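You operate a simulated robot arm through the tools that you are given. There is no shell and no other tool. Be economical: measure what you need, move in short steps, check, and stop when the job is done.

You run a simulated robot arm. Do the job below in one go: nothing can be reset, and whatever is moved stays where it is left.

JOB
Change the grey sensor in the holder for the blue sensor.
Fine: blue star knob loose first, grey sensor in the grey cradle, star knob tight on the new sensor, its window the same way. Set down upright: grey sensor. Where these are worked on the way, their far stop is far enough and under half their travel is too little: blue star knob.

The check looks at the end state, three seconds after you hand in, the way a careful person would. Anything else that was tipped, shoved, dropped, spilled or broken makes it a failure.

ROBOT AND FRAMES
A 7-joint arm with a two-finger parallel gripper, fixed in place. Base frame: the origin is at the foot of the arm, x ahead of it, y to its left, z up; the work surface is at about z = 0. Readings come in mm, degrees, newtons and seconds.
With the tool pointing down near the work surface it reaches from about 220 to 580 mm from the base axis. Its first joint turns from -66.0 to 66.0 degrees. Payload 2.5 kg.
The tool frame sits at the grasp point between the pads (the TCP): z along the fingers, y along the line on which they close. The tips reach 23 mm beyond it. Largest opening 94 mm; finger width 38, thickness 10; the body of the gripper, 54 by 96 mm, starts 39 mm behind the TCP.
Orientation is told as [roll, pitch, yaw] about the base's x, y, z axes, in that order, counted from this pose: with the fingers straight down and closing along the base's y, the tool's x points along the base's -x, its y along +y and its z along -z.

CONTROLS
- The arm moves only by the tool arm_command. Its argument "targets" is a list of rows, each a list of 2 entries, a list of its own where there are three numbers: the shift along the tool's x, y, z in units of 400 mm (1.0 is 400 mm), then the turn, a rotation vector about the tool's x, y, z in units of 180 degrees (1.0 is 180 degrees). In form: [[[x, y, z], [ax, ay, az]], ...]. A call has 1 to 10 rows; each row is the pose to reach, as a shift and turn from the pose commanded when the call began, along the tool's axes at that moment. "hand" is the opening, from 0 (shut) to 1 (fully open), set as the call begins (left out, the last holds). A call with a number of a shift or a turn outside -1 to 1 is refused whole. Each row takes 0.2 s and may step no farther than 50 mm and 8.6 degrees from the row before; otherwise, or with a gripper value out of range, the whole call is refused. A pose out of reach is approached as far as the arm can. The call stops where the force on the tool passes 90 N (or 10 N more than at its start, if that is more) or the arm is blocked; 0.2 s more then pass. The fingers move at their own pace (about 108 mm/s each) and stop on an object; they squeeze with about 37 N. The grip force told is the motor's: it shows also when the fingers shut on nothing. Time passes only in rows, and 0.2 s behind the last, so rows that repeat a pose let the fingers close. It gives the time, the measured TCP pose, the force on the tool (base axes), the opening and the grip force at its end, in the units of the frame above (readings bear some noise), with the torque about the TCP (base axes, N m) and any sound that the robot's microphone picked up.
- Cameras (640 x 400 px; columns grow to the right, rows downward): "scene" is fixed at [126.9, -405.7, 561.6]; the picture's right is [0.78, -0.63, 0.00], its down [-0.25, -0.31, -0.92] and it looks along [0.57, 0.72, -0.40] (base axes); focal length 365 px, centre (320, 200). "wrist" rides on the gripper at [86, 16, -74] in the tool frame; the picture's right is [-0.18, 0.98, 0.00], its down [-0.58, -0.11, -0.81] and it looks along [-0.79, -0.15, 0.59] (tool axes); focal length 243 px, centre (320, 200).
- capture(camera): a new picture of that camera. It takes no simulated time.
- probe_pixels(camera, pixels): there is no depth. For up to 12 entries [column, row, z] of the newest picture of that camera ("zoom" is the newest enlarged one), the place [x, y] in the base frame at which the ray of that pixel passes the height z, good to about 3 mm. It takes no simulated time.
- enlarge(camera, box): a new picture of the part [left, top, right, bottom] of that camera's present view, enlarged. It takes no simulated time.
- close_job(): hands the job in; it is judged then, once.

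Work in short steps. Measure before you move; look again where a grasp or a placing could have gone wrong, and mend it. You have 80 turns and 54 pictures in all, those below and enlarged ones among them. Open the gripper and draw the arm clear of the work before you hand the job in, unless the task says otherwise; then end with one line.

The tools are called as name(argument=value, ...) on one line, values as JSON. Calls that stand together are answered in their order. arm_command: Moves the arm, as the interface text tells. Its arguments: {"type":"object","properties":{"targets":{"type":"array","items":{"type":"array"}},"hand":{"type":"number"}},"required":["targets"]} The other tools are called the same way: capture (camera) takes a picture; probe_pixels (camera, pixels) gives the place at which the rays of pixels pass given heights; enlarge (camera, box) takes an enlarged picture of a part of a camera's view; close_job () hands the job in.

At the start:

```text
time_s: 0.0
tool_pos: [386.7, -57.1, 388.2]
tcp_rot: [0.0, 0.0, 0.0]
force: [0.4, 0.2, -0.7]
moment: [-0.02, 0.0, 0.01]
grip_width: 94.2
grasp_force: 0.0
```

scene: 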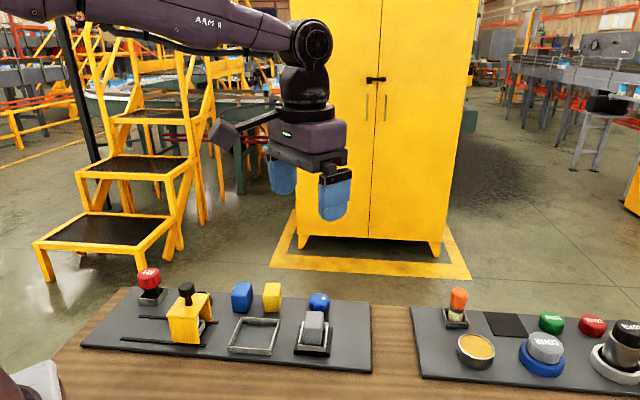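
wrist: 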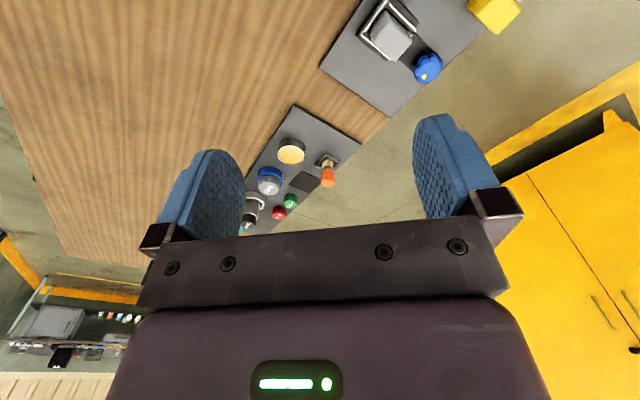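

I start by enlarging the left board in the scene view (columns 70-380, rows 255-380), where the sensors, holder and knob seem to be.

enlarge(camera="scene", box=[80, 255, 240, 355])

enlarge(camera="scene", box=[220, 270, 380, 370])

enlarge(camera="scene", box=[410, 270, 640, 400])

```text
4.00 times, centred on (160, 305) of scene
```

zoom: 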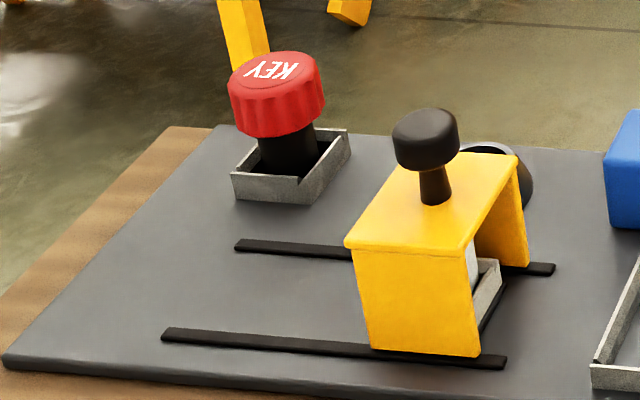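

```text
4.00 times, centred on (300, 320) of scene
```

zoom: 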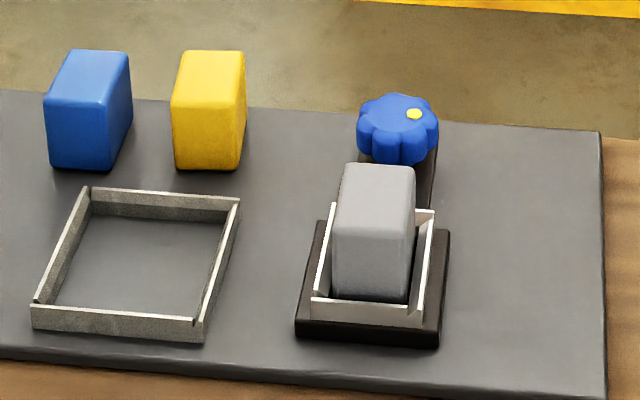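

```text
2.78 times, centred on (525, 335) of scene
```

zoom: 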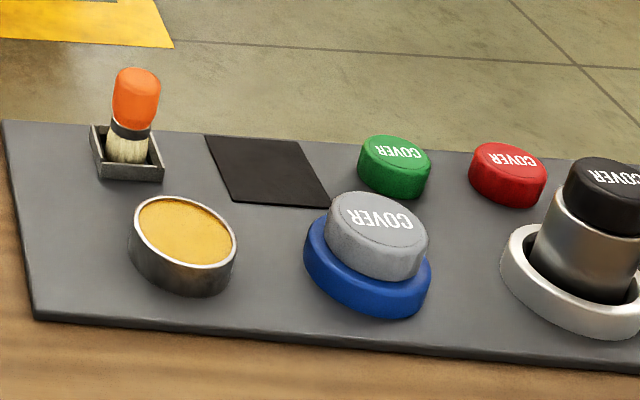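

The left board holds the blue, yellow and grey sensors, a tray, the holder with a blue star knob, and a yellow sliding gate. I probe their positions at plausible heights.

probe_pixels(camera="scene", pixels=[[241, 312, 5], [271, 312, 5], [242, 318, 5], [280, 320, 5], [271, 355, 5], [228, 351, 5], [319, 299, 40], [313, 345, 15], [313, 315, 60], [190, 330, 5], [152, 300, 5], [371, 370, 0]])

```text
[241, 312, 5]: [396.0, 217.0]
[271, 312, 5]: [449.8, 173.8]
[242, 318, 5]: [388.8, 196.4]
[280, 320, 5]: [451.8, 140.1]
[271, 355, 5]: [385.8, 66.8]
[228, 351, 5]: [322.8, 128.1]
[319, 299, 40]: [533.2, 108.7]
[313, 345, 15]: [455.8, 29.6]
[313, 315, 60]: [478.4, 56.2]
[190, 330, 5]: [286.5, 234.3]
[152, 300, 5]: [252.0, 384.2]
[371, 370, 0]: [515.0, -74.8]
```

Next I swing the arm left and tilt the tool so that the wrist camera looks down onto the left board.

arm_command(targets=[[[0, 0.08, 0.02], [0, 0.0444, 0]], [[0, 0.16, 0.04], [0, 0.0889, 0]], [[0, 0.24, 0.06], [0, 0.1333, 0]], [[0, 0.32, 0.08], [0, 0.1778, 0]], [[0, 0.4, 0.1], [0, 0.2222, 0]]], hand=1)

capture(camera="wrist")

```text
time_s: 1.2
tool_pos: [385.3, 103.9, 350.6]
tcp_rot: [-0.1, 40.2, -0.2]
force: [1.1, 0.3, -0.6]
moment: [0.0, -0.04, -0.01]
grip_width: 94.0
grasp_force: 0.0
```

```text
48 pictures are left
```

wrist: 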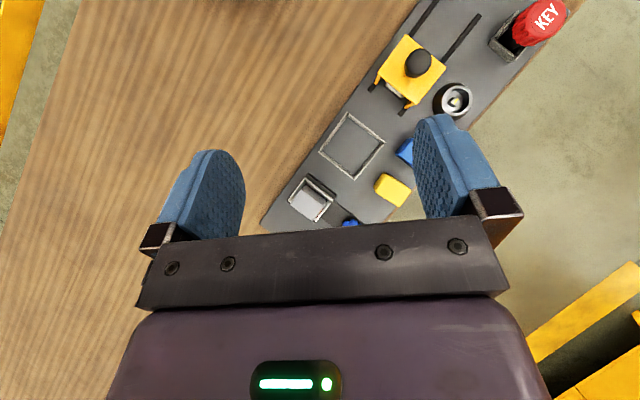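

Bodies at the image bottom are occluded by the gripper, so I untilt and back off to bring the board into the upper half of the wrist view.

arm_command(targets=[[[0.024, -0.01, 0.053], [0, -0.0444, 0]], [[0.048, -0.02, 0.106], [0, -0.0889, 0]], [[0.072, -0.03, 0.159], [0, -0.1333, 0]], [[0.096, -0.04, 0.212], [0, -0.1778, 0]], [[0.12, -0.05, 0.265], [0, -0.2222, 0]]])

capture(camera="wrist")

```text
time_s: 2.4
tool_pos: [281.8, 82.9, 298.9]
tcp_rot: [0.1, -0.3, -0.1]
force: [-0.3, 0.6, 1.8]
moment: [-0.01, -0.04, 0.03]
grip_width: 93.7
grasp_force: 0.0
```

```text
47 pictures are left
```

wrist: 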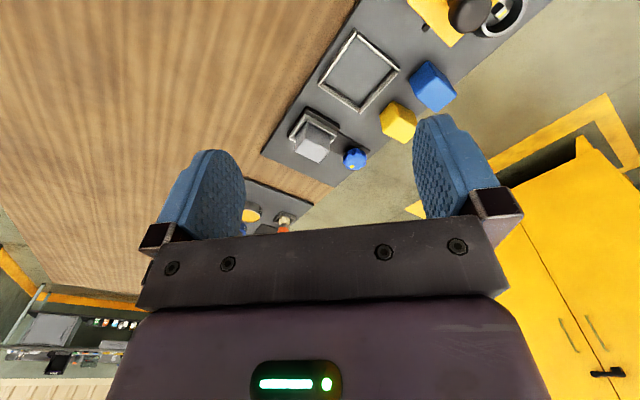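

Good view; enlarging the holder, tray and sensors, and the slide gate.

enlarge(camera="wrist", box=[256, 20, 480, 180])

enlarge(camera="wrist", box=[270, 90, 390, 190])

```text
2.50 times, centred on (368, 100) of wrist
```

zoom: 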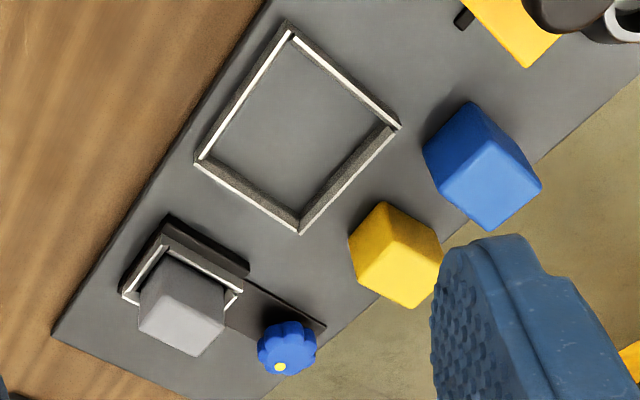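

```text
4.00 times, centred on (330, 140) of wrist
```

zoom: 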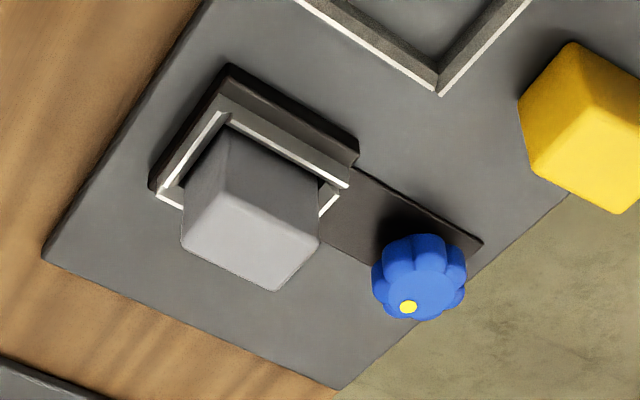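

The grey sensor stands in the holder (zoom about (250,220)), with the star knob to its side at (420,275). I probe the key corners for heights and the board direction.

probe_pixels(camera="zoom", pixels=[[43, 262, 0], [340, 388, 0], [205, 0, 5], [420, 290, 40], [420, 290, 50], [160, 192, 20], [222, 115, 20], [345, 185, 20], [182, 238, 60], [273, 290, 60], [318, 238, 60], [226, 180, 60]])

probe_pixels(camera="scene", pixels=[[319, 299, 40], [319, 299, 50], [305, 312, 60], [323, 312, 60], [305, 312, 70], [323, 312, 70], [307, 311, 80]])

```text
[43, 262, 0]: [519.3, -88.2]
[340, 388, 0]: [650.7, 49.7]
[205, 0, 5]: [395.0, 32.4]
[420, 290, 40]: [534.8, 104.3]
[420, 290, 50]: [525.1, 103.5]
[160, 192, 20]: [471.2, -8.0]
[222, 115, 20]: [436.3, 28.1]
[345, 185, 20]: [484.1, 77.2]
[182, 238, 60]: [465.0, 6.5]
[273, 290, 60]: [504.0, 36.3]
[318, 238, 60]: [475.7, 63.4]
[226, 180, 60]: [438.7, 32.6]
```

```text
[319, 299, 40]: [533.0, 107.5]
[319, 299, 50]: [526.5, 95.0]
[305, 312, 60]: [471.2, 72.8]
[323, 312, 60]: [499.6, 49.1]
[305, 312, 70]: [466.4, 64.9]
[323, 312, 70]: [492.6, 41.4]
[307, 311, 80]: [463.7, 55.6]
```

Neither picture shows a window on the near faces (-v and +u sides), so I yaw the tool about -85° to look from the far left side.

arm_command(targets=[[[-0.0425, 0.0225, 0], [0, 0, 0.0475]], [[-0.085, 0.045, 0], [0, 0, 0.095]], [[-0.1275, 0.0675, 0], [0, 0, 0.1425]], [[-0.17, 0.09, 0], [0, 0, 0.19]], [[-0.2125, 0.1125, 0], [0, 0, 0.2375]], [[-0.255, 0.135, 0], [0, 0, 0.285]], [[-0.2975, 0.1575, 0], [0, 0, 0.3325]], [[-0.34, 0.18, 0], [0, 0, 0.38]], [[-0.3825, 0.2025, 0], [0, 0, 0.4275]], [[-0.425, 0.225, 0], [0, 0, 0.475]]])

capture(camera="wrist")

```text
time_s: 4.6
tool_pos: [452.0, 173.7, 299.6]
tcp_rot: [0.1, 0.0, -85.6]
force: [-0.9, -0.5, -0.3]
moment: [0.0, 0.02, 0.02]
grip_width: 94.3
grasp_force: 0.1
```

```text
44 pictures are left
```

wrist: 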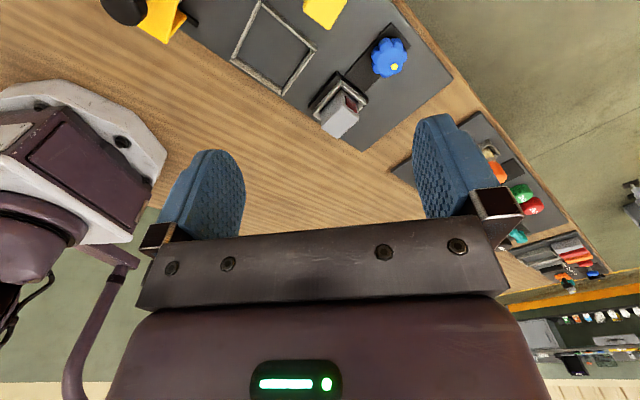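

A red patch shows on the grey sensor's face at (350,100); I enlarge that and the yellow sensor.

enlarge(camera="wrist", box=[280, 20, 440, 150])

probe_pixels(camera="wrist", pixels=[[390, 58, 40], [390, 58, 45], [341, 121, 70], [260, 0, 8], [316, 43, 8], [281, 94, 8], [231, 58, 8]])

```text
3.08 times, centred on (360, 85) of wrist
```

zoom: 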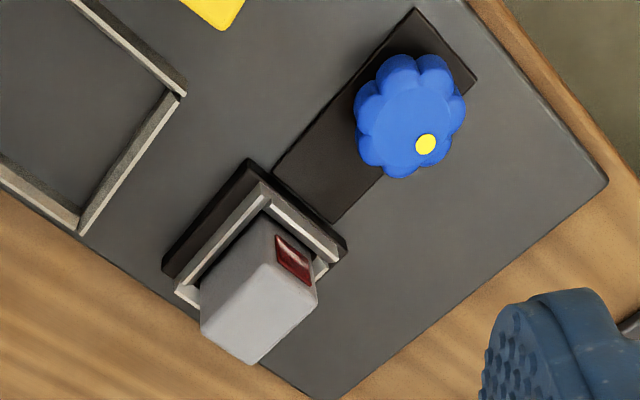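

```text
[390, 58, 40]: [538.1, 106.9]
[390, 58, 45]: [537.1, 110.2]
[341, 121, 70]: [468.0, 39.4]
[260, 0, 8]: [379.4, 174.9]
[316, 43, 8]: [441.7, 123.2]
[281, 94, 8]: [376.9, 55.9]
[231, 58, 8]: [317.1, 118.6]
```

The grey sensor's window faces the knob (+v direction). Now shift left to see the blue sensor's window.

arm_command(targets=[[[0.1, -0.04, 0], [0, 0, 0]], [[0.2, -0.08, 0], [0, 0, 0]], [[0.31, -0.125, 0], [0, 0, 0]]])

capture(camera="wrist")

enlarge(camera="wrist", box=[180, 0, 420, 150])

```text
time_s: 5.4
tool_pos: [388.9, 294.8, 298.9]
tcp_rot: [0.1, -0.1, -85.6]
force: [-0.5, 0.2, -0.1]
moment: [0.01, -0.02, 0.0]
grip_width: 93.9
grasp_force: 0.0
```

```text
42 pictures are left
```

wrist: 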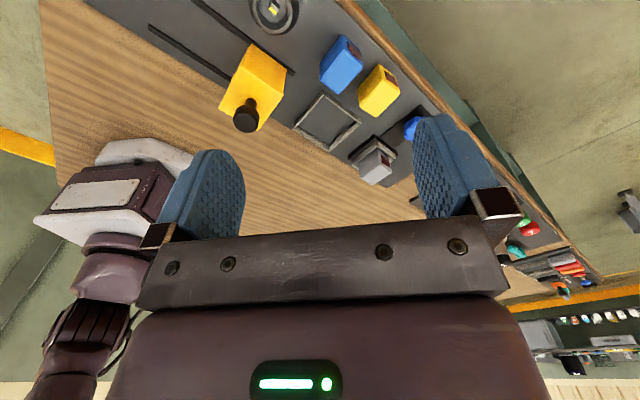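

```text
2.67 times, centred on (300, 75) of wrist
```

zoom: 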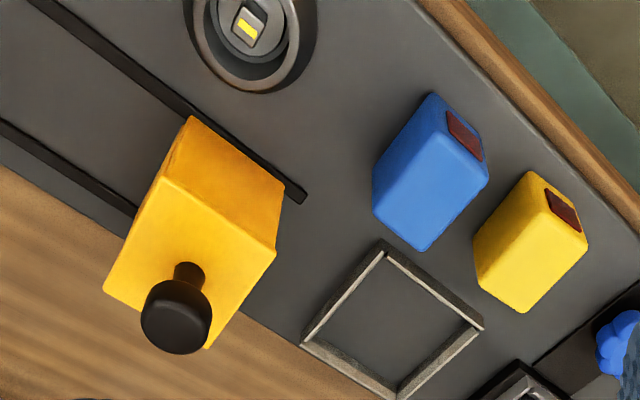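

All windows face +v, so no turn is needed. I check under the yellow gate from the scene camera, and probe the blue and yellow sensors in this picture.

enlarge(camera="scene", box=[160, 275, 240, 355])

probe_pixels(camera="wrist", pixels=[[341.5, 35.5, 60], [362.5, 57, 60], [337, 93.5, 60], [320.5, 72.5, 60], [341.5, 35.5, 50], [362.5, 57, 50], [337, 93.5, 50], [320.5, 72.5, 50], [324, 94, 8], [360.5, 123, 8], [330, 150, 8], [294, 128, 8]])

```text
5.00 times, centred on (200, 315) of scene
```

zoom: 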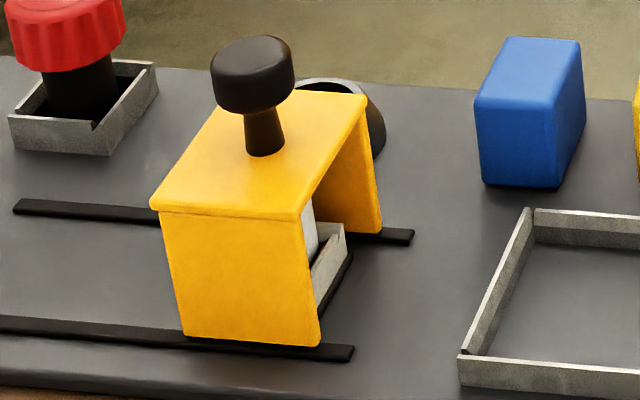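

```text
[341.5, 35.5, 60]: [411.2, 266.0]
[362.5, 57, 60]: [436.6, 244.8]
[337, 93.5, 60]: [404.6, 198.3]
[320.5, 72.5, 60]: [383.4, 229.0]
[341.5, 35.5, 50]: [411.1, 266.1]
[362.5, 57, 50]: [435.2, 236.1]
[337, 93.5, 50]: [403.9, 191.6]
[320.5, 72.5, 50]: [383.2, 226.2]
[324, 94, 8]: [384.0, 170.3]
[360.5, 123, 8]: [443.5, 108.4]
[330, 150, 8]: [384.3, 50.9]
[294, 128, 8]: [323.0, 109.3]
```

The covered thing under the gate is left alone; the open grey tray is the cradle. Now I move above the knob at about (535,106) with z=150 for a close look.

arm_command(targets=[[[-0.083, 0.0546, 0.062], [0, 0, 0]], [[-0.166, 0.109, 0.124], [0, 0, 0]], [[-0.249, 0.164, 0.186], [0, 0, 0]], [[-0.333, 0.218, 0.248], [0, 0, 0]], [[-0.416, 0.273, 0.31], [0, 0, 0]], [[-0.499, 0.3275, 0.3725], [0, 0, 0]]], hand=0.65)

capture(camera="wrist")

```text
time_s: 6.8
tool_pos: [535.2, 104.2, 151.1]
tcp_rot: [0.0, 0.1, -85.4]
force: [0.0, -0.3, -0.6]
moment: [-0.01, -0.01, -0.02]
grip_width: 61.0
grasp_force: 0.1
```

```text
39 pictures are left
```

wrist: 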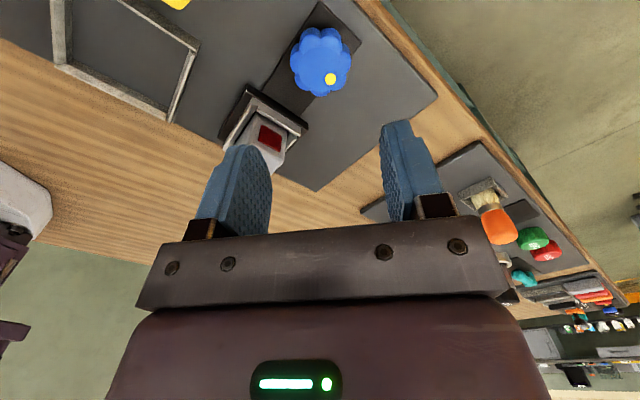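

The knob is at (321,62) with lobes spanning about 291–352; I probe its centre and edges.

probe_pixels(camera="wrist", pixels=[[323, 58, 42], [323, 58, 46], [291, 60, 42], [352, 62, 42], [330, 80, 42], [322, 28, 42], [320, 96, 30]])

enlarge(camera="wrist", box=[200, 0, 440, 150])

```text
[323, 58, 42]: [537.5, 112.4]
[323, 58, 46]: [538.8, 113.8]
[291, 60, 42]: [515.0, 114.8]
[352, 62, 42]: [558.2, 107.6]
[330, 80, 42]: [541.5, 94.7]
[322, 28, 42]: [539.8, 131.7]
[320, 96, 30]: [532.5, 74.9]
```

```text
2.67 times, centred on (320, 75) of wrist
```

zoom: 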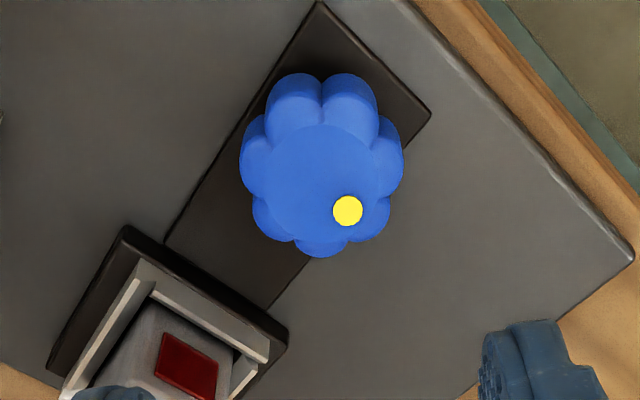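

Knob centre is about (537,105), ~43 mm wide, with a 61 mm opening; I descend to z≈42 around it and then close.

arm_command(targets=[[[0.002, 0.004, 0.1], [0, 0, 0]], [[0.002, 0.005, 0.2], [0, 0, 0]], [[0.002, 0.005, 0.275], [0, 0, 0]]])

capture(camera="wrist")

enlarge(camera="scene", box=[240, 230, 400, 330])

```text
time_s: 7.6
tool_pos: [538.6, 104.6, 40.5]
tcp_rot: [0.1, 0.0, -85.5]
force: [-0.6, -0.1, -0.2]
moment: [-0.01, -0.02, 0.02]
grip_width: 61.0
grasp_force: 0.1
```

```text
37 pictures are left
```

wrist: 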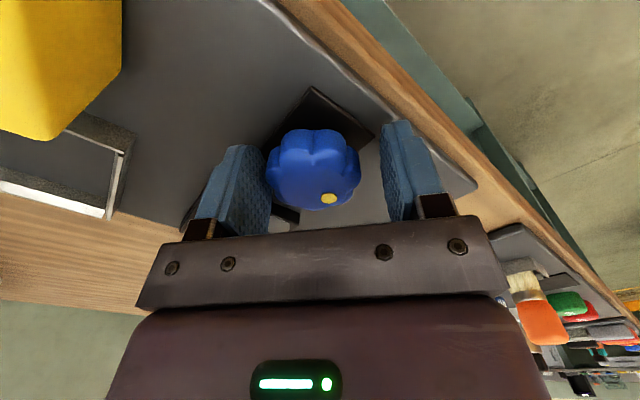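

```text
4.00 times, centred on (320, 280) of scene
```

zoom: 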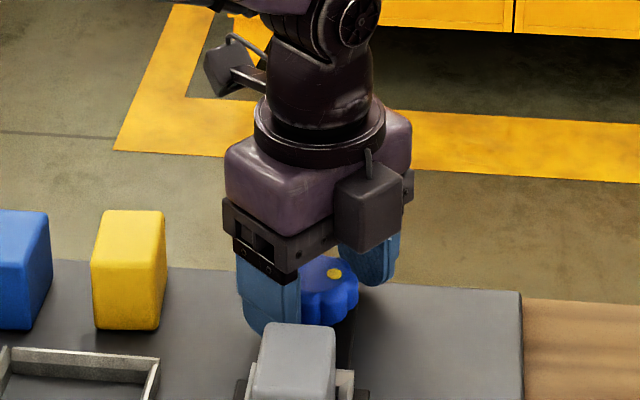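

The knob sits about 2–3 mm to the tool's -y side of centre; I correct that and close on it.

arm_command(targets=[[[0, -0.006, 0.005], [0, 0, 0]]])

arm_command(targets=[[[0, 0, 0], [0, 0, 0]], [[0, 0, 0], [0, 0, 0]]], hand=0.3)

```text
time_s: 8.0
tool_pos: [536.1, 104.4, 39.5]
tcp_rot: [0.1, -0.1, -85.4]
force: [0.4, 0.3, -0.2]
moment: [0.03, 0.0, -0.02]
grip_width: 61.2
grasp_force: 0.1
```

```text
time_s: 8.6
tool_pos: [534.4, 105.0, 38.3]
tcp_rot: [-0.3, 0.1, -85.5]
force: [-16.2, -2.0, 4.7]
moment: [0.1, -0.25, -0.04]
grip_width: 43.6
grasp_force: 44.9
```

Gripped at 43.6 mm with a 16 N side load in -x; I shift 2 mm that way and start a short counter-clockwise turn (yaw +16°).

arm_command(targets=[[[0, -0.0055, 0], [0, 0, 0]], [[0, -0.0055, 0], [0, 0, -0.044]], [[0, -0.0055, 0], [0, 0, -0.088]]])

```text
time_s: 9.4
tool_pos: [535.6, 104.4, 39.2]
tcp_rot: [-0.1, 0.1, -69.4]
force: [-21.7, 0.7, 13.0]
moment: [-0.58, -0.56, -0.18]
grip_width: 43.5
grasp_force: 45.0
```

The turn went through with modest resisting torque (-0.18 N m); I look whether the knob turned with it.

capture(camera="wrist")

```text
35 pictures are left
```

wrist: 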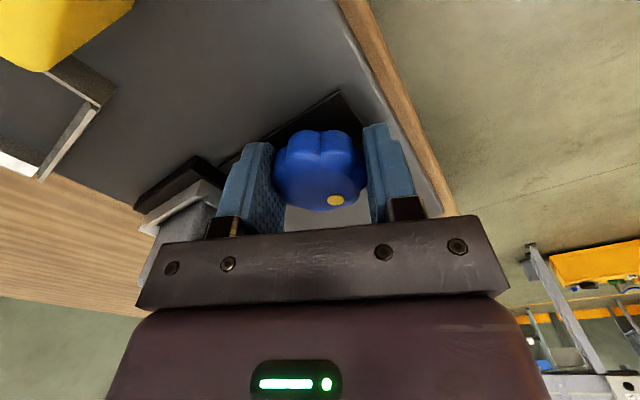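

The dot stays fixed relative to the fingers, so the knob turns with me. I continue counter-clockwise by another 40°.

arm_command(targets=[[[0, 0, 0], [0, 0, -0.045]], [[0, 0, 0], [0, 0, -0.09]], [[0, 0, 0], [0, 0, -0.135]], [[0, 0, 0], [0, 0, -0.18]], [[0, 0, 0], [0, 0, -0.225]]])

```text
time_s: 10.6
tool_pos: [535.5, 103.8, 38.2]
tcp_rot: [-0.1, 0.2, -29.1]
force: [-28.4, -0.6, 36.2]
moment: [0.17, 0.23, -0.22]
grip_width: 43.7
grasp_force: 45.0
```

Upward force grew to 36 N (knob rising as it loosens) and -28 N in x; I ease 2 mm up and 2 mm toward -x.

arm_command(targets=[[[0.0044, -0.0024, -0.005], [0, 0, 0]]])

```text
time_s: 11.0
tool_pos: [535.7, 104.0, 39.9]
tcp_rot: [0.3, -0.5, -29.0]
force: [13.3, 4.5, 0.4]
moment: [0.25, 0.89, -0.03]
grip_width: 43.5
grasp_force: 44.9
```

Forces relaxed. I continue counter-clockwise 45° with a gradual small lift.

arm_command(targets=[[[-0.001, 0.0005, -0.0007], [0, 0, -0.045]], [[-0.001, 0.0005, -0.0014], [0, 0, -0.09]], [[-0.001, 0.0005, -0.0021], [0, 0, -0.135]], [[-0.001, 0.0005, -0.0028], [0, 0, -0.18]], [[-0.001, 0.0005, -0.0035], [0, 0, -0.225]]])

```text
time_s: 12.2
tool_pos: [535.4, 103.7, 41.0]
tcp_rot: [-0.1, -0.4, 11.5]
force: [23.0, -0.2, -5.8]
moment: [0.5, -0.47, 0.03]
grip_width: 43.5
grasp_force: 44.7
```

Already 97° turned with no stop; I continue another 45°.

arm_command(targets=[[[-0.0025, -0.0005, 0], [0, 0, -0.045]], [[-0.0025, -0.0005, -0.0007], [0, 0, -0.09]], [[-0.0025, -0.0005, -0.0014], [0, 0, -0.135]], [[-0.0025, -0.0005, -0.002], [0, 0, -0.18]], [[-0.0025, -0.0005, -0.0025], [0, 0, -0.225]]])

```text
time_s: 13.4
tool_pos: [536.0, 103.7, 43.2]
tcp_rot: [0.0, 0.1, 51.9]
force: [-2.2, -5.4, 17.7]
moment: [-0.25, -0.07, -0.06]
grip_width: 43.5
grasp_force: 45.0
```

Going well at 137° turned; another 45° on with a bit more lift.

arm_command(targets=[[[0, 0, -0.0015], [0, 0, -0.045]], [[0, 0, -0.0022], [0, 0, -0.09]], [[0, 0, -0.003], [0, 0, -0.135]], [[0, 0, -0.0037], [0, 0, -0.18]], [[0, 0, -0.0045], [0, 0, -0.225]]])

```text
time_s: 14.6
tool_pos: [535.7, 104.3, 43.6]
tcp_rot: [-0.2, 0.1, 92.3]
force: [11.6, -7.8, 9.1]
moment: [0.6, 0.12, -0.02]
grip_width: 43.3
grasp_force: 44.8
```

Now 178° turned; I take a look at the knob and clamp.

capture(camera="wrist")

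enlarge(camera="scene", box=[240, 250, 400, 350])

```text
34 pictures are left
```

wrist: 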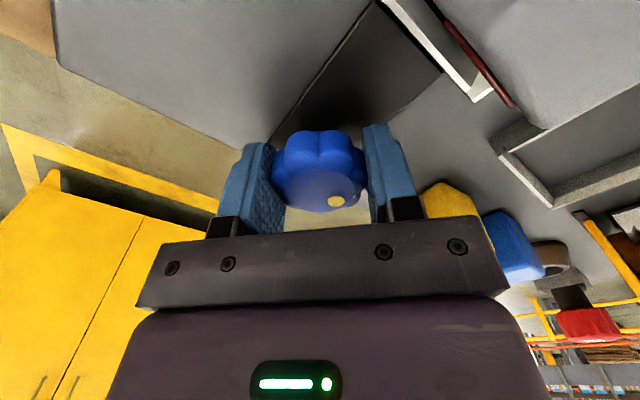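

```text
4.00 times, centred on (320, 300) of scene
```

zoom: 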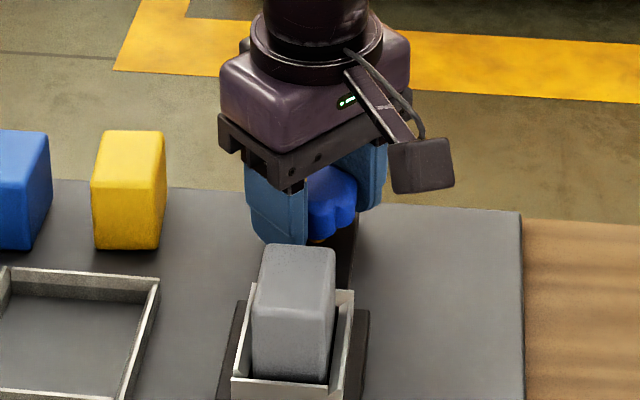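

A brassy thread now shows under the knob, so it is rising as it loosens. I continue carefully toward its stop.

arm_command(targets=[[[0, 0, -0.001], [0, 0, -0.045]], [[0, 0, -0.002], [0, 0, -0.09]], [[0, 0, -0.003], [0, 0, -0.135]], [[0, 0, -0.0037], [0, 0, -0.18]], [[0, 0, -0.0045], [0, 0, -0.225]]])

```text
time_s: 15.8
tool_pos: [534.2, 105.0, 45.5]
tcp_rot: [0.0, -0.3, 132.9]
force: [9.8, 5.3, -4.9]
moment: [-0.14, -0.44, -1.0]
grip_width: 44.1
grasp_force: 45.1
```

Torque rose to -1.0 N m: likely the far stop. I check whether the knob lags the fingers.

capture(camera="wrist")

```text
32 pictures are left
```

wrist: 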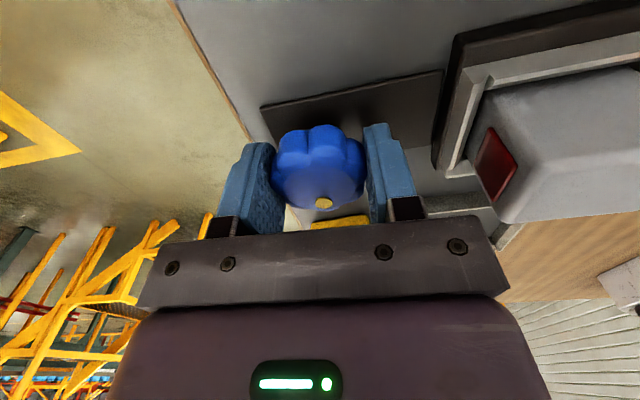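

The dot lagged the fingers, so the knob is at its loosened far stop (about 200° travel). I release and rise straight up.

arm_command(targets=[[[0, 0, 0], [0, 0, 0]], [[0, 0, 0], [0, 0, 0]], [[0, 0, -0.1], [0, 0, 0]], [[0, 0, -0.2], [0, 0, 0]], [[0, 0, -0.3], [0, 0, 0]], [[0, 0, -0.3], [0, 0, 0]]], hand=0.65)

```text
time_s: 17.2
tool_pos: [533.9, 105.1, 165.1]
tcp_rot: [-0.1, 0.0, 132.8]
force: [0.8, 1.1, 0.9]
moment: [0.0, 0.01, -0.03]
grip_width: 61.1
grasp_force: 0.0
```

Next I move over the grey sensor at about (464,35), turning back to yaw ≈47° so the fingers will close along the sensor's short side.

arm_command(targets=[[[0.001, 0.0247, 0], [0, 0, 0.0475]], [[0.002, 0.0494, 0], [0, 0, 0.095]], [[0.003, 0.0741, 0], [0, 0, 0.1425]], [[0.004, 0.0988, 0], [0, 0, 0.19]], [[0.005, 0.1235, 0], [0, 0, 0.2375]], [[0.006, 0.148, 0], [0, 0, 0.285]], [[0.007, 0.173, 0], [0, 0, 0.3325]], [[0.008, 0.198, 0], [0, 0, 0.38]], [[0.009, 0.222, 0], [0, 0, 0.4275]], [[0.0095, 0.247, 0], [0, 0, 0.475]]])

capture(camera="wrist")

enlarge(camera="wrist", box=[220, 20, 460, 170])

```text
time_s: 19.4
tool_pos: [464.8, 34.3, 165.0]
tcp_rot: [0.0, 0.0, 47.1]
force: [-0.5, 0.3, 0.0]
moment: [-0.01, 0.02, 0.0]
grip_width: 61.2
grasp_force: 0.0
```

```text
31 pictures are left
```

wrist: 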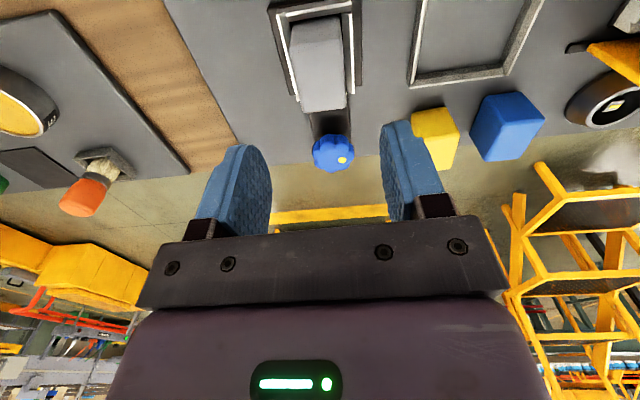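

```text
2.67 times, centred on (340, 95) of wrist
```

zoom: 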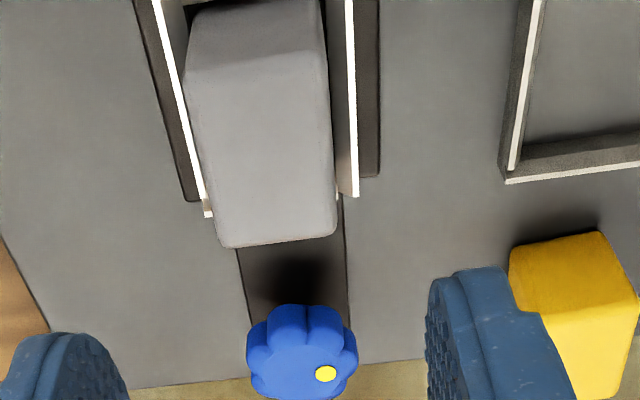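

Probing the grey sensor's top corners in the zoom, at z=70 and 65, and the knob.

probe_pixels(camera="zoom", pixels=[[188, 80, 70], [322, 55, 70], [220, 246, 70], [336, 233, 70], [188, 80, 65], [322, 55, 65], [220, 246, 65], [336, 233, 65], [207, 212, 25], [352, 195, 25], [302, 365, 48], [510, 180, 12]])

```text
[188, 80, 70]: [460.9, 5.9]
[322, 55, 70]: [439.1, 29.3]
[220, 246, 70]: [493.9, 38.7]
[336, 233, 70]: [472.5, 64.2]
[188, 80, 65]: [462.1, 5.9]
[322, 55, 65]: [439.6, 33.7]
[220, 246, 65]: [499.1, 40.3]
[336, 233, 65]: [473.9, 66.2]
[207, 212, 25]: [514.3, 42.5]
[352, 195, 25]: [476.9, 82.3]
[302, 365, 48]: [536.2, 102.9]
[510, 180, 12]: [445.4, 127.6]
```

The sensor centre is about (467,35.5), ~35×47 mm, top ≈70 mm, edge yaw ≈46°. I align and descend to z≈55 (tips at 32, above the holder walls).

arm_command(targets=[[[-0.006, -0.002, 0.09], [0, 0, 0.006]], [[-0.006, -0.002, 0.18], [0, 0, 0.006]], [[-0.006, -0.002, 0.275], [0, 0, 0.006]]])

capture(camera="wrist")

```text
time_s: 20.2
tool_pos: [466.8, 35.6, 56.5]
tcp_rot: [0.0, 0.1, 46.2]
force: [0.3, 0.6, 0.2]
moment: [0.05, 0.01, 0.0]
grip_width: 61.2
grasp_force: 0.0
```

```text
29 pictures are left
```

wrist: 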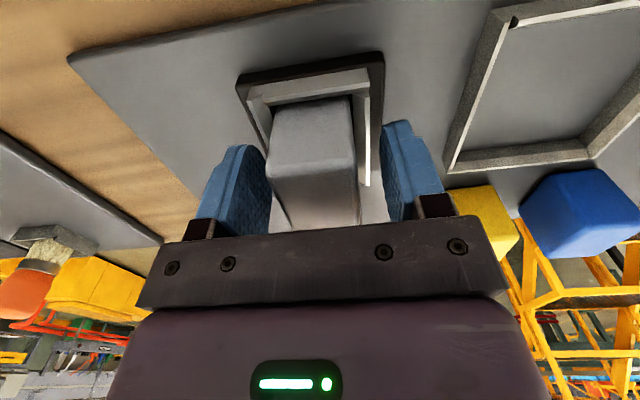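

The sensor is ~2 mm to the tool's -y side; I correct and close gently on it.

arm_command(targets=[[[0, -0.005, 0], [0, 0, 0]], [[0, -0.005, 0], [0, 0, 0]]])

arm_command(targets=[[[0, 0, 0], [0, 0, 0]], [[0, 0, 0], [0, 0, 0]]], hand=0.2)

```text
time_s: 20.8
tool_pos: [467.3, 34.2, 56.1]
tcp_rot: [0.1, 0.0, 46.1]
force: [0.4, -0.1, -0.7]
moment: [0.02, -0.03, 0.02]
grip_width: 61.0
grasp_force: 0.0
```

```text
time_s: 21.4
tool_pos: [466.7, 34.7, 56.9]
tcp_rot: [0.2, 0.0, 46.2]
force: [-9.5, 5.9, 6.7]
moment: [0.12, 0.86, -0.8]
grip_width: 53.4
grasp_force: 44.7
```

The fingers stopped at 53 mm, wider than I expected; I look at what they are on.

capture(camera="wrist")

enlarge(camera="scene", box=[250, 260, 370, 360])

```text
28 pictures are left
```

wrist: 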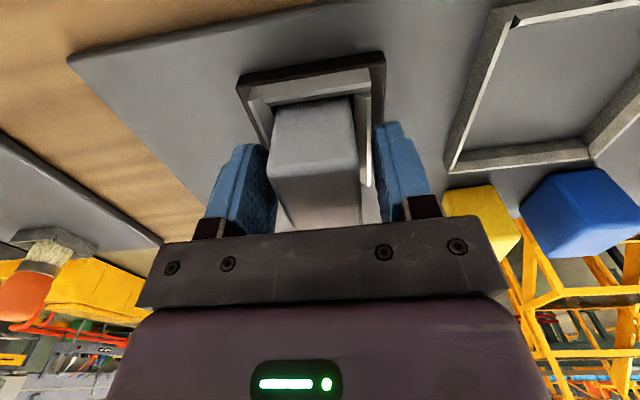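

```text
4.00 times, centred on (310, 310) of scene
```

zoom: 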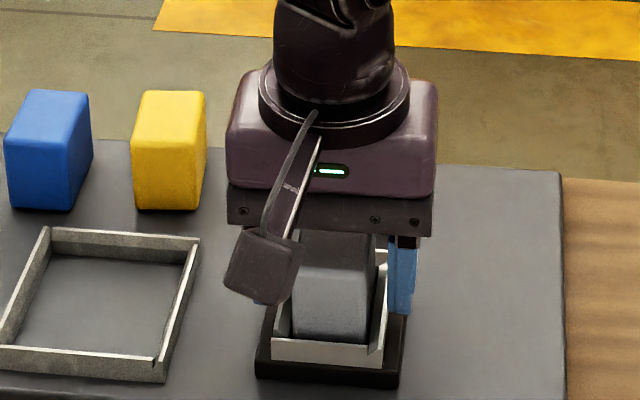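

The right finger is outside the holder's side wall, which reaches about z≈45. I open, rise 15 mm so the tips sit at ≈49 mm, and close again.

arm_command(targets=[[[0, 0, 0], [0, 0, 0]], [[0, 0, -0.02], [0, 0, 0]], [[0, -0.002, -0.0375], [0, 0, 0]], [[0, -0.002, -0.0375], [0, 0, 0]]], hand=0.65)

arm_command(targets=[[[0, 0, 0], [0, 0, 0]], [[0, 0, 0], [0, 0, 0]]], hand=0.2)

capture(camera="wrist")

```text
time_s: 22.4
tool_pos: [468.5, 33.5, 71.5]
tcp_rot: [0.0, 0.0, 46.1]
force: [-0.4, 0.6, -0.4]
moment: [-0.01, -0.01, 0.04]
grip_width: 61.2
grasp_force: 0.1
```

```text
time_s: 23.0
tool_pos: [467.5, 35.1, 69.8]
tcp_rot: [0.1, 0.0, 46.4]
force: [-5.0, 3.9, 0.2]
moment: [0.18, 0.16, -0.12]
grip_width: 35.5
grasp_force: 36.3
```

```text
26 pictures are left
```

wrist: 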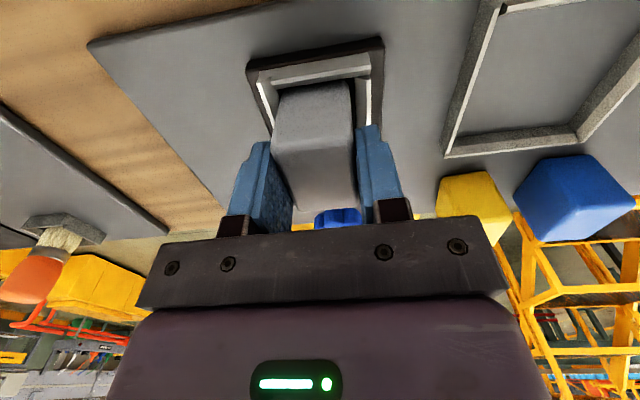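

Gripped at 35.5 mm; I lift straight up slowly.

arm_command(targets=[[[0, 0, -0.02], [0, 0, 0]], [[0, 0, -0.05], [0, 0, 0]], [[0, 0, -0.1], [0, 0, 0]], [[0, 0, -0.175], [0, 0, 0]], [[0, 0, -0.25], [0, 0, 0]]])

capture(camera="scene")

capture(camera="wrist")

```text
time_s: 24.2
tool_pos: [468.9, 33.5, 171.2]
tcp_rot: [0.0, 0.0, 46.3]
force: [-0.4, 0.0, -1.0]
moment: [0.02, 0.04, 0.05]
grip_width: 35.5
grasp_force: 37.2
```

```text
25 pictures are left
```

scene: 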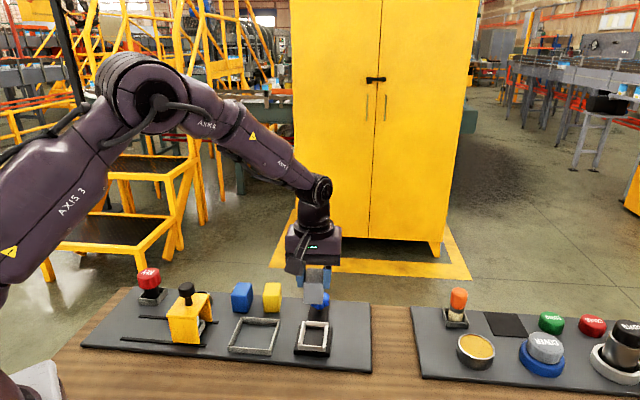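

```text
24 pictures are left
```

wrist: 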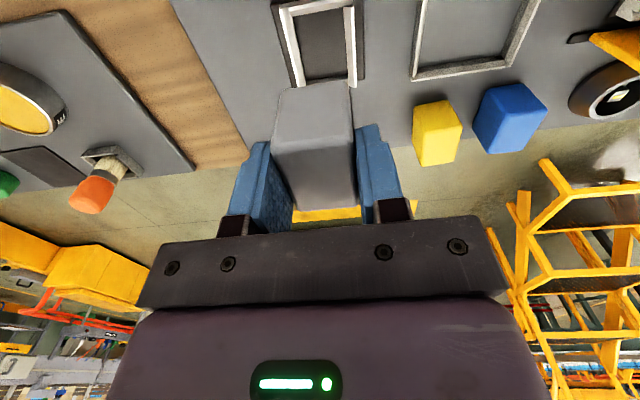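

The grey sensor is out and upright. I move 123 mm along u to above the tray at about (381,120), staying high.

arm_command(targets=[[[0, 0.1, 0], [0, 0, 0]], [[0, 0.2, 0], [0, 0, 0]], [[0, 0.3075, 0], [0, 0, 0]], [[0, 0.3075, 0], [0, 0, 0]]])

capture(camera="wrist")

capture(camera="scene")

```text
time_s: 25.2
tool_pos: [378.3, 119.9, 170.3]
tcp_rot: [0.0, 0.0, 46.2]
force: [0.7, -0.4, 0.0]
moment: [0.01, -0.02, 0.02]
grip_width: 35.3
grasp_force: 36.6
```

```text
23 pictures are left
```

wrist: 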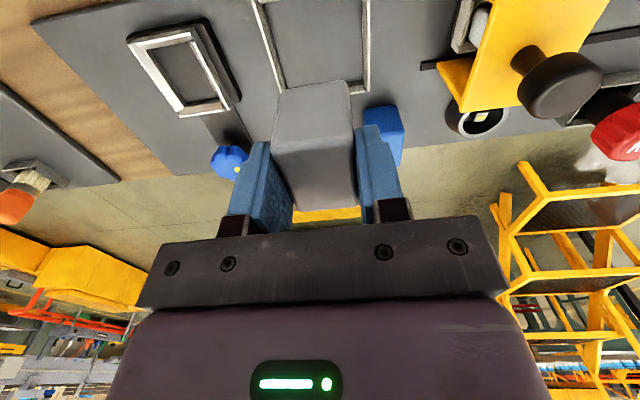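

```text
22 pictures are left
```

scene: 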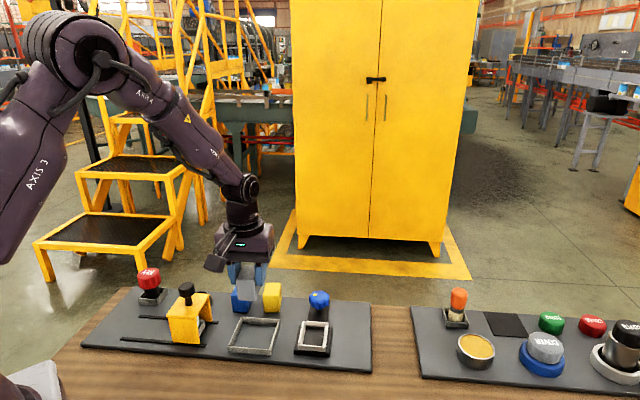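

I enlarge the tray in the scene and probe its inner side walls in the wrist view.

enlarge(camera="scene", box=[205, 300, 301, 360])

probe_pixels(camera="wrist", pixels=[[285, 86, 8], [273, 40, 8], [362, 82, 8], [362, 40, 8], [184, 92, 10], [200, 100, 12], [135, 40, 40], [227, 110, 40]])

```text
6.67 times, centred on (253, 330) of scene
```

zoom: 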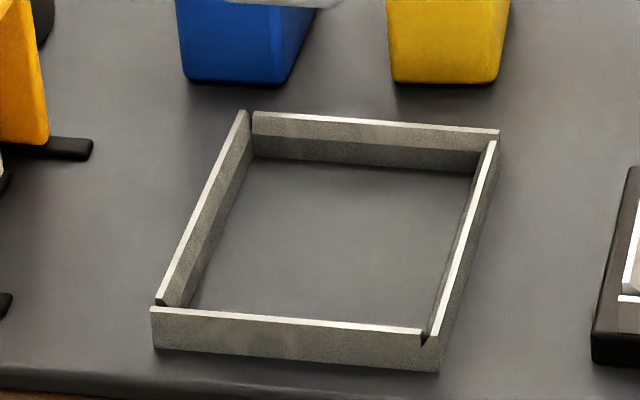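

```text
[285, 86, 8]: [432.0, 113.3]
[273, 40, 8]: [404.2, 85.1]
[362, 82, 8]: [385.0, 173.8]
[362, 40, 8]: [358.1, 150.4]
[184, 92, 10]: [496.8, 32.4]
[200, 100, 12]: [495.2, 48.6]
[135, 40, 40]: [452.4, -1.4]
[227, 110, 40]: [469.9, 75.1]
```

Probing the tray floor's inner corners, the wall tops, and the blue and yellow sensors' foot edges in the zoom.

probe_pixels(camera="zoom", pixels=[[250, 158, 8], [473, 175, 8], [195, 308, 8], [250, 112, 20], [497, 132, 20], [430, 338, 20], [153, 303, 20], [185, 80, 8], [284, 82, 8], [395, 82, 8], [498, 82, 8], [440, 370, 8]])

```text
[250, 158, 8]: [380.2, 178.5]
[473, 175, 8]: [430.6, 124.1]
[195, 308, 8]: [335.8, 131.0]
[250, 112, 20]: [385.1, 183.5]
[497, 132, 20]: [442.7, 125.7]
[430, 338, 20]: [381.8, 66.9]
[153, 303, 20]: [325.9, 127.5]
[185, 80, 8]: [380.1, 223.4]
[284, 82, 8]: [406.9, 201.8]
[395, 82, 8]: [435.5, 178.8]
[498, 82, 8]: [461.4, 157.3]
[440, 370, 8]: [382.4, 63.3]
```

The tray centre is about u=-190, v=358, i.e. (385,124). I shift 8 mm in v, descend to z≈75, then feel for the floor.

arm_command(targets=[[[-0.02, -0.005, 0.0], [0, 0, 0]], [[-0.02, -0.005, 0.1], [0, 0, 0]], [[-0.02, -0.005, 0.2], [0, 0, 0]], [[-0.02, -0.005, 0.238], [0, 0, 0]]])

enlarge(camera="scene", box=[205, 270, 317, 360])

```text
time_s: 26.2
tool_pos: [389.2, 121.1, 74.3]
tcp_rot: [0.0, 0.1, 46.4]
force: [-0.4, -0.7, -1.0]
moment: [-0.02, 0.0, 0.03]
grip_width: 35.6
grasp_force: 36.7
```

```text
4.44 times, centred on (261, 315) of scene
```

zoom: 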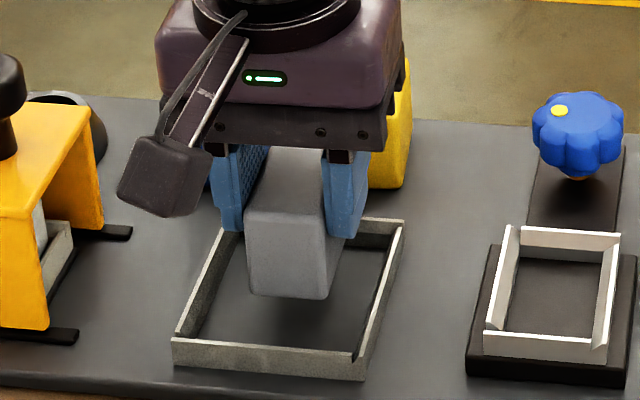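

The sensor hangs inside the tray outline; I lower in small steps watching the vertical force.

arm_command(targets=[[[0, 0, 0.01], [0, 0, 0]], [[0, 0, 0.02], [0, 0, 0]]])

arm_command(targets=[[[0, 0, 0.005], [0, 0, 0]], [[0, 0, 0.01], [0, 0, 0]]])

```text
time_s: 26.8
tool_pos: [387.7, 123.3, 68.5]
tcp_rot: [0.1, 0.0, 46.1]
force: [0.2, 0.7, -0.7]
moment: [-0.01, 0.01, 0.03]
grip_width: 35.3
grasp_force: 37.0
```

```text
time_s: 27.4
tool_pos: [388.3, 123.7, 63.3]
tcp_rot: [0.1, 0.0, 46.3]
force: [0.6, 0.2, 0.0]
moment: [0.01, 0.01, -0.02]
grip_width: 35.4
grasp_force: 37.0
```

No contact yet at z≈63; I continue in 2 mm steps.

arm_command(targets=[[[0, 0, 0.005], [0, 0, 0]], [[0, 0, 0.0075], [0, 0, 0]]])

arm_command(targets=[[[0, 0, 0.004], [0, 0, 0]], [[0, 0, 0.005], [0, 0, 0]]])

```text
time_s: 28.0
tool_pos: [387.2, 124.5, 60.4]
tcp_rot: [0.0, 0.0, 46.3]
force: [-0.8, 0.1, -0.5]
moment: [0.01, 0.01, -0.03]
grip_width: 35.2
grasp_force: 36.9
```

```text
time_s: 28.6
tool_pos: [386.6, 123.7, 58.9]
tcp_rot: [0.0, -0.1, 46.1]
force: [0.1, 0.3, -0.1]
moment: [0.0, 0.0, 0.03]
grip_width: 35.4
grasp_force: 37.1
```

Still free at z≈59; continuing down.

arm_command(targets=[[[0, 0, 0.004], [0, 0, 0]], [[0, 0, 0.0075], [0, 0, 0]]])

enlarge(camera="scene", box=[205, 270, 317, 360])

```text
time_s: 29.2
tool_pos: [388.3, 123.7, 57.3]
tcp_rot: [-0.1, 0.0, 46.2]
force: [-11.4, -2.6, 35.9]
moment: [-0.04, 0.26, -0.03]
grip_width: 35.6
grasp_force: 37.3
```

```text
4.44 times, centred on (261, 315) of scene
```

zoom: 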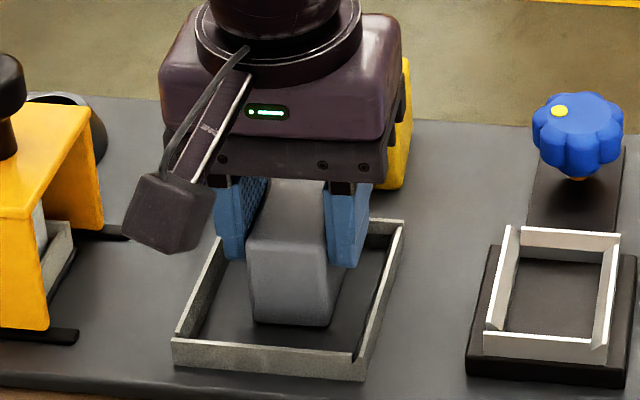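

Contact (36 N) at z≈57, sensor within the tray walls. I ease off 1.5 mm of push, open, and rise.

arm_command(targets=[[[0, 0, -0.004], [0, 0, 0]]])

arm_command(targets=[[[0, 0, 0], [0, 0, 0]], [[0, 0, 0], [0, 0, 0]], [[0, 0, -0.05], [0, 0, 0]], [[0, 0, -0.15], [0, 0, 0]], [[0, 0, -0.27], [0, 0, 0]], [[0, 0, -0.27], [0, 0, 0]]], hand=0.55)

```text
time_s: 29.6
tool_pos: [388.1, 123.0, 57.7]
tcp_rot: [0.0, -0.2, 46.3]
force: [-2.6, 1.7, 16.8]
moment: [0.1, -0.08, 0.08]
grip_width: 35.5
grasp_force: 36.9
```

```text
time_s: 31.0
tool_pos: [387.7, 121.1, 163.1]
tcp_rot: [-0.1, 0.0, 46.2]
force: [0.2, -0.3, 0.1]
moment: [-0.04, -0.01, -0.01]
grip_width: 51.7
grasp_force: 0.0
```

Released. Next, over the blue sensor at about (410,230), staying at z≈163.

arm_command(targets=[[[-0.08, 0.05, 0], [0, 0, 0]], [[-0.16, 0.1, 0], [0, 0, 0]], [[-0.2325, 0.1465, 0], [0, 0, 0]], [[-0.2325, 0.1465, 0], [0, 0, 0]]])

capture(camera="wrist")

enlarge(camera="wrist", box=[200, 0, 440, 150])

```text
time_s: 32.0
tool_pos: [408.6, 232.2, 165.2]
tcp_rot: [0.0, -0.1, 46.2]
force: [0.4, -1.1, 0.6]
moment: [0.01, -0.01, -0.03]
grip_width: 51.7
grasp_force: 0.1
```

```text
18 pictures are left
```

wrist: 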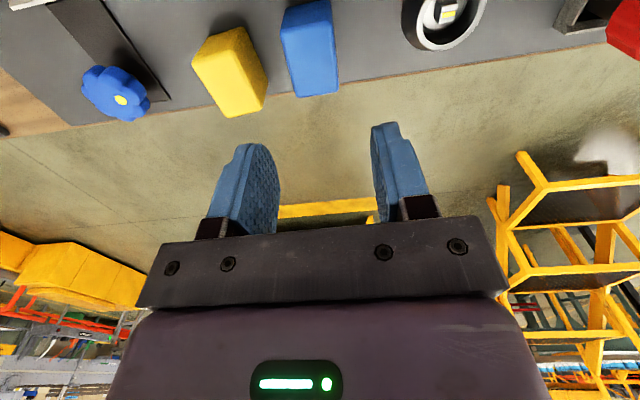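

```text
2.67 times, centred on (320, 75) of wrist
```

zoom: 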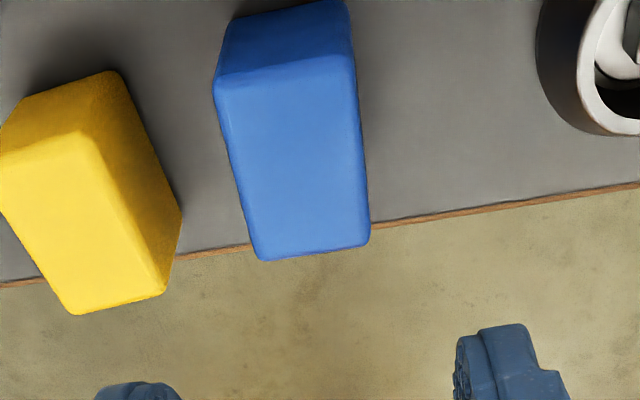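

Probing the blue top's corners at z=57.

probe_pixels(camera="zoom", pixels=[[215, 85, 57], [352, 65, 57], [260, 260, 57], [369, 243, 57], [133, 72, 57], [180, 205, 8]])

```text
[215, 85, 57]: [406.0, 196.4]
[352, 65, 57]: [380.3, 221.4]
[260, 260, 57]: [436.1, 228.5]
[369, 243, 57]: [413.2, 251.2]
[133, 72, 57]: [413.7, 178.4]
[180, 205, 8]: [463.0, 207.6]
```

The blue centre is about (409,224), yaw ≈45.5°, and the gap to yellow about 30 mm. I centre over it and go down to z≈95 for a check with a 47 mm opening.

arm_command(targets=[[[0.0125, -0.015, 0], [0, 0, 0.003]], [[0.0125, -0.015, 0.09], [0, 0, 0.003]], [[0.0125, -0.015, 0.17], [0, 0, 0.003]], [[0.0125, -0.015, 0.17], [0, 0, 0.003]]], hand=0.52)

capture(camera="wrist")

```text
time_s: 33.0
tool_pos: [412.2, 222.1, 97.0]
tcp_rot: [0.1, 0.1, 45.7]
force: [-0.6, -0.6, 1.0]
moment: [-0.03, 0.0, 0.04]
grip_width: 48.5
grasp_force: 0.0
```

```text
16 pictures are left
```

wrist: 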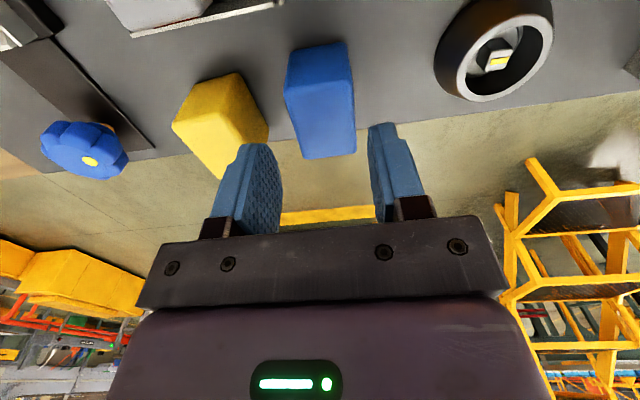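

I probe the blue top corners again from this closer view before the final descent.

probe_pixels(camera="wrist", pixels=[[286, 90, 57], [352, 82, 57], [303, 159, 57], [357, 153, 57], [320, 128, 57]])

```text
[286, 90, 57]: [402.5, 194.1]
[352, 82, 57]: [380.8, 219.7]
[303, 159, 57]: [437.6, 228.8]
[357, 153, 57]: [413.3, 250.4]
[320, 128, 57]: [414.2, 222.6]
```

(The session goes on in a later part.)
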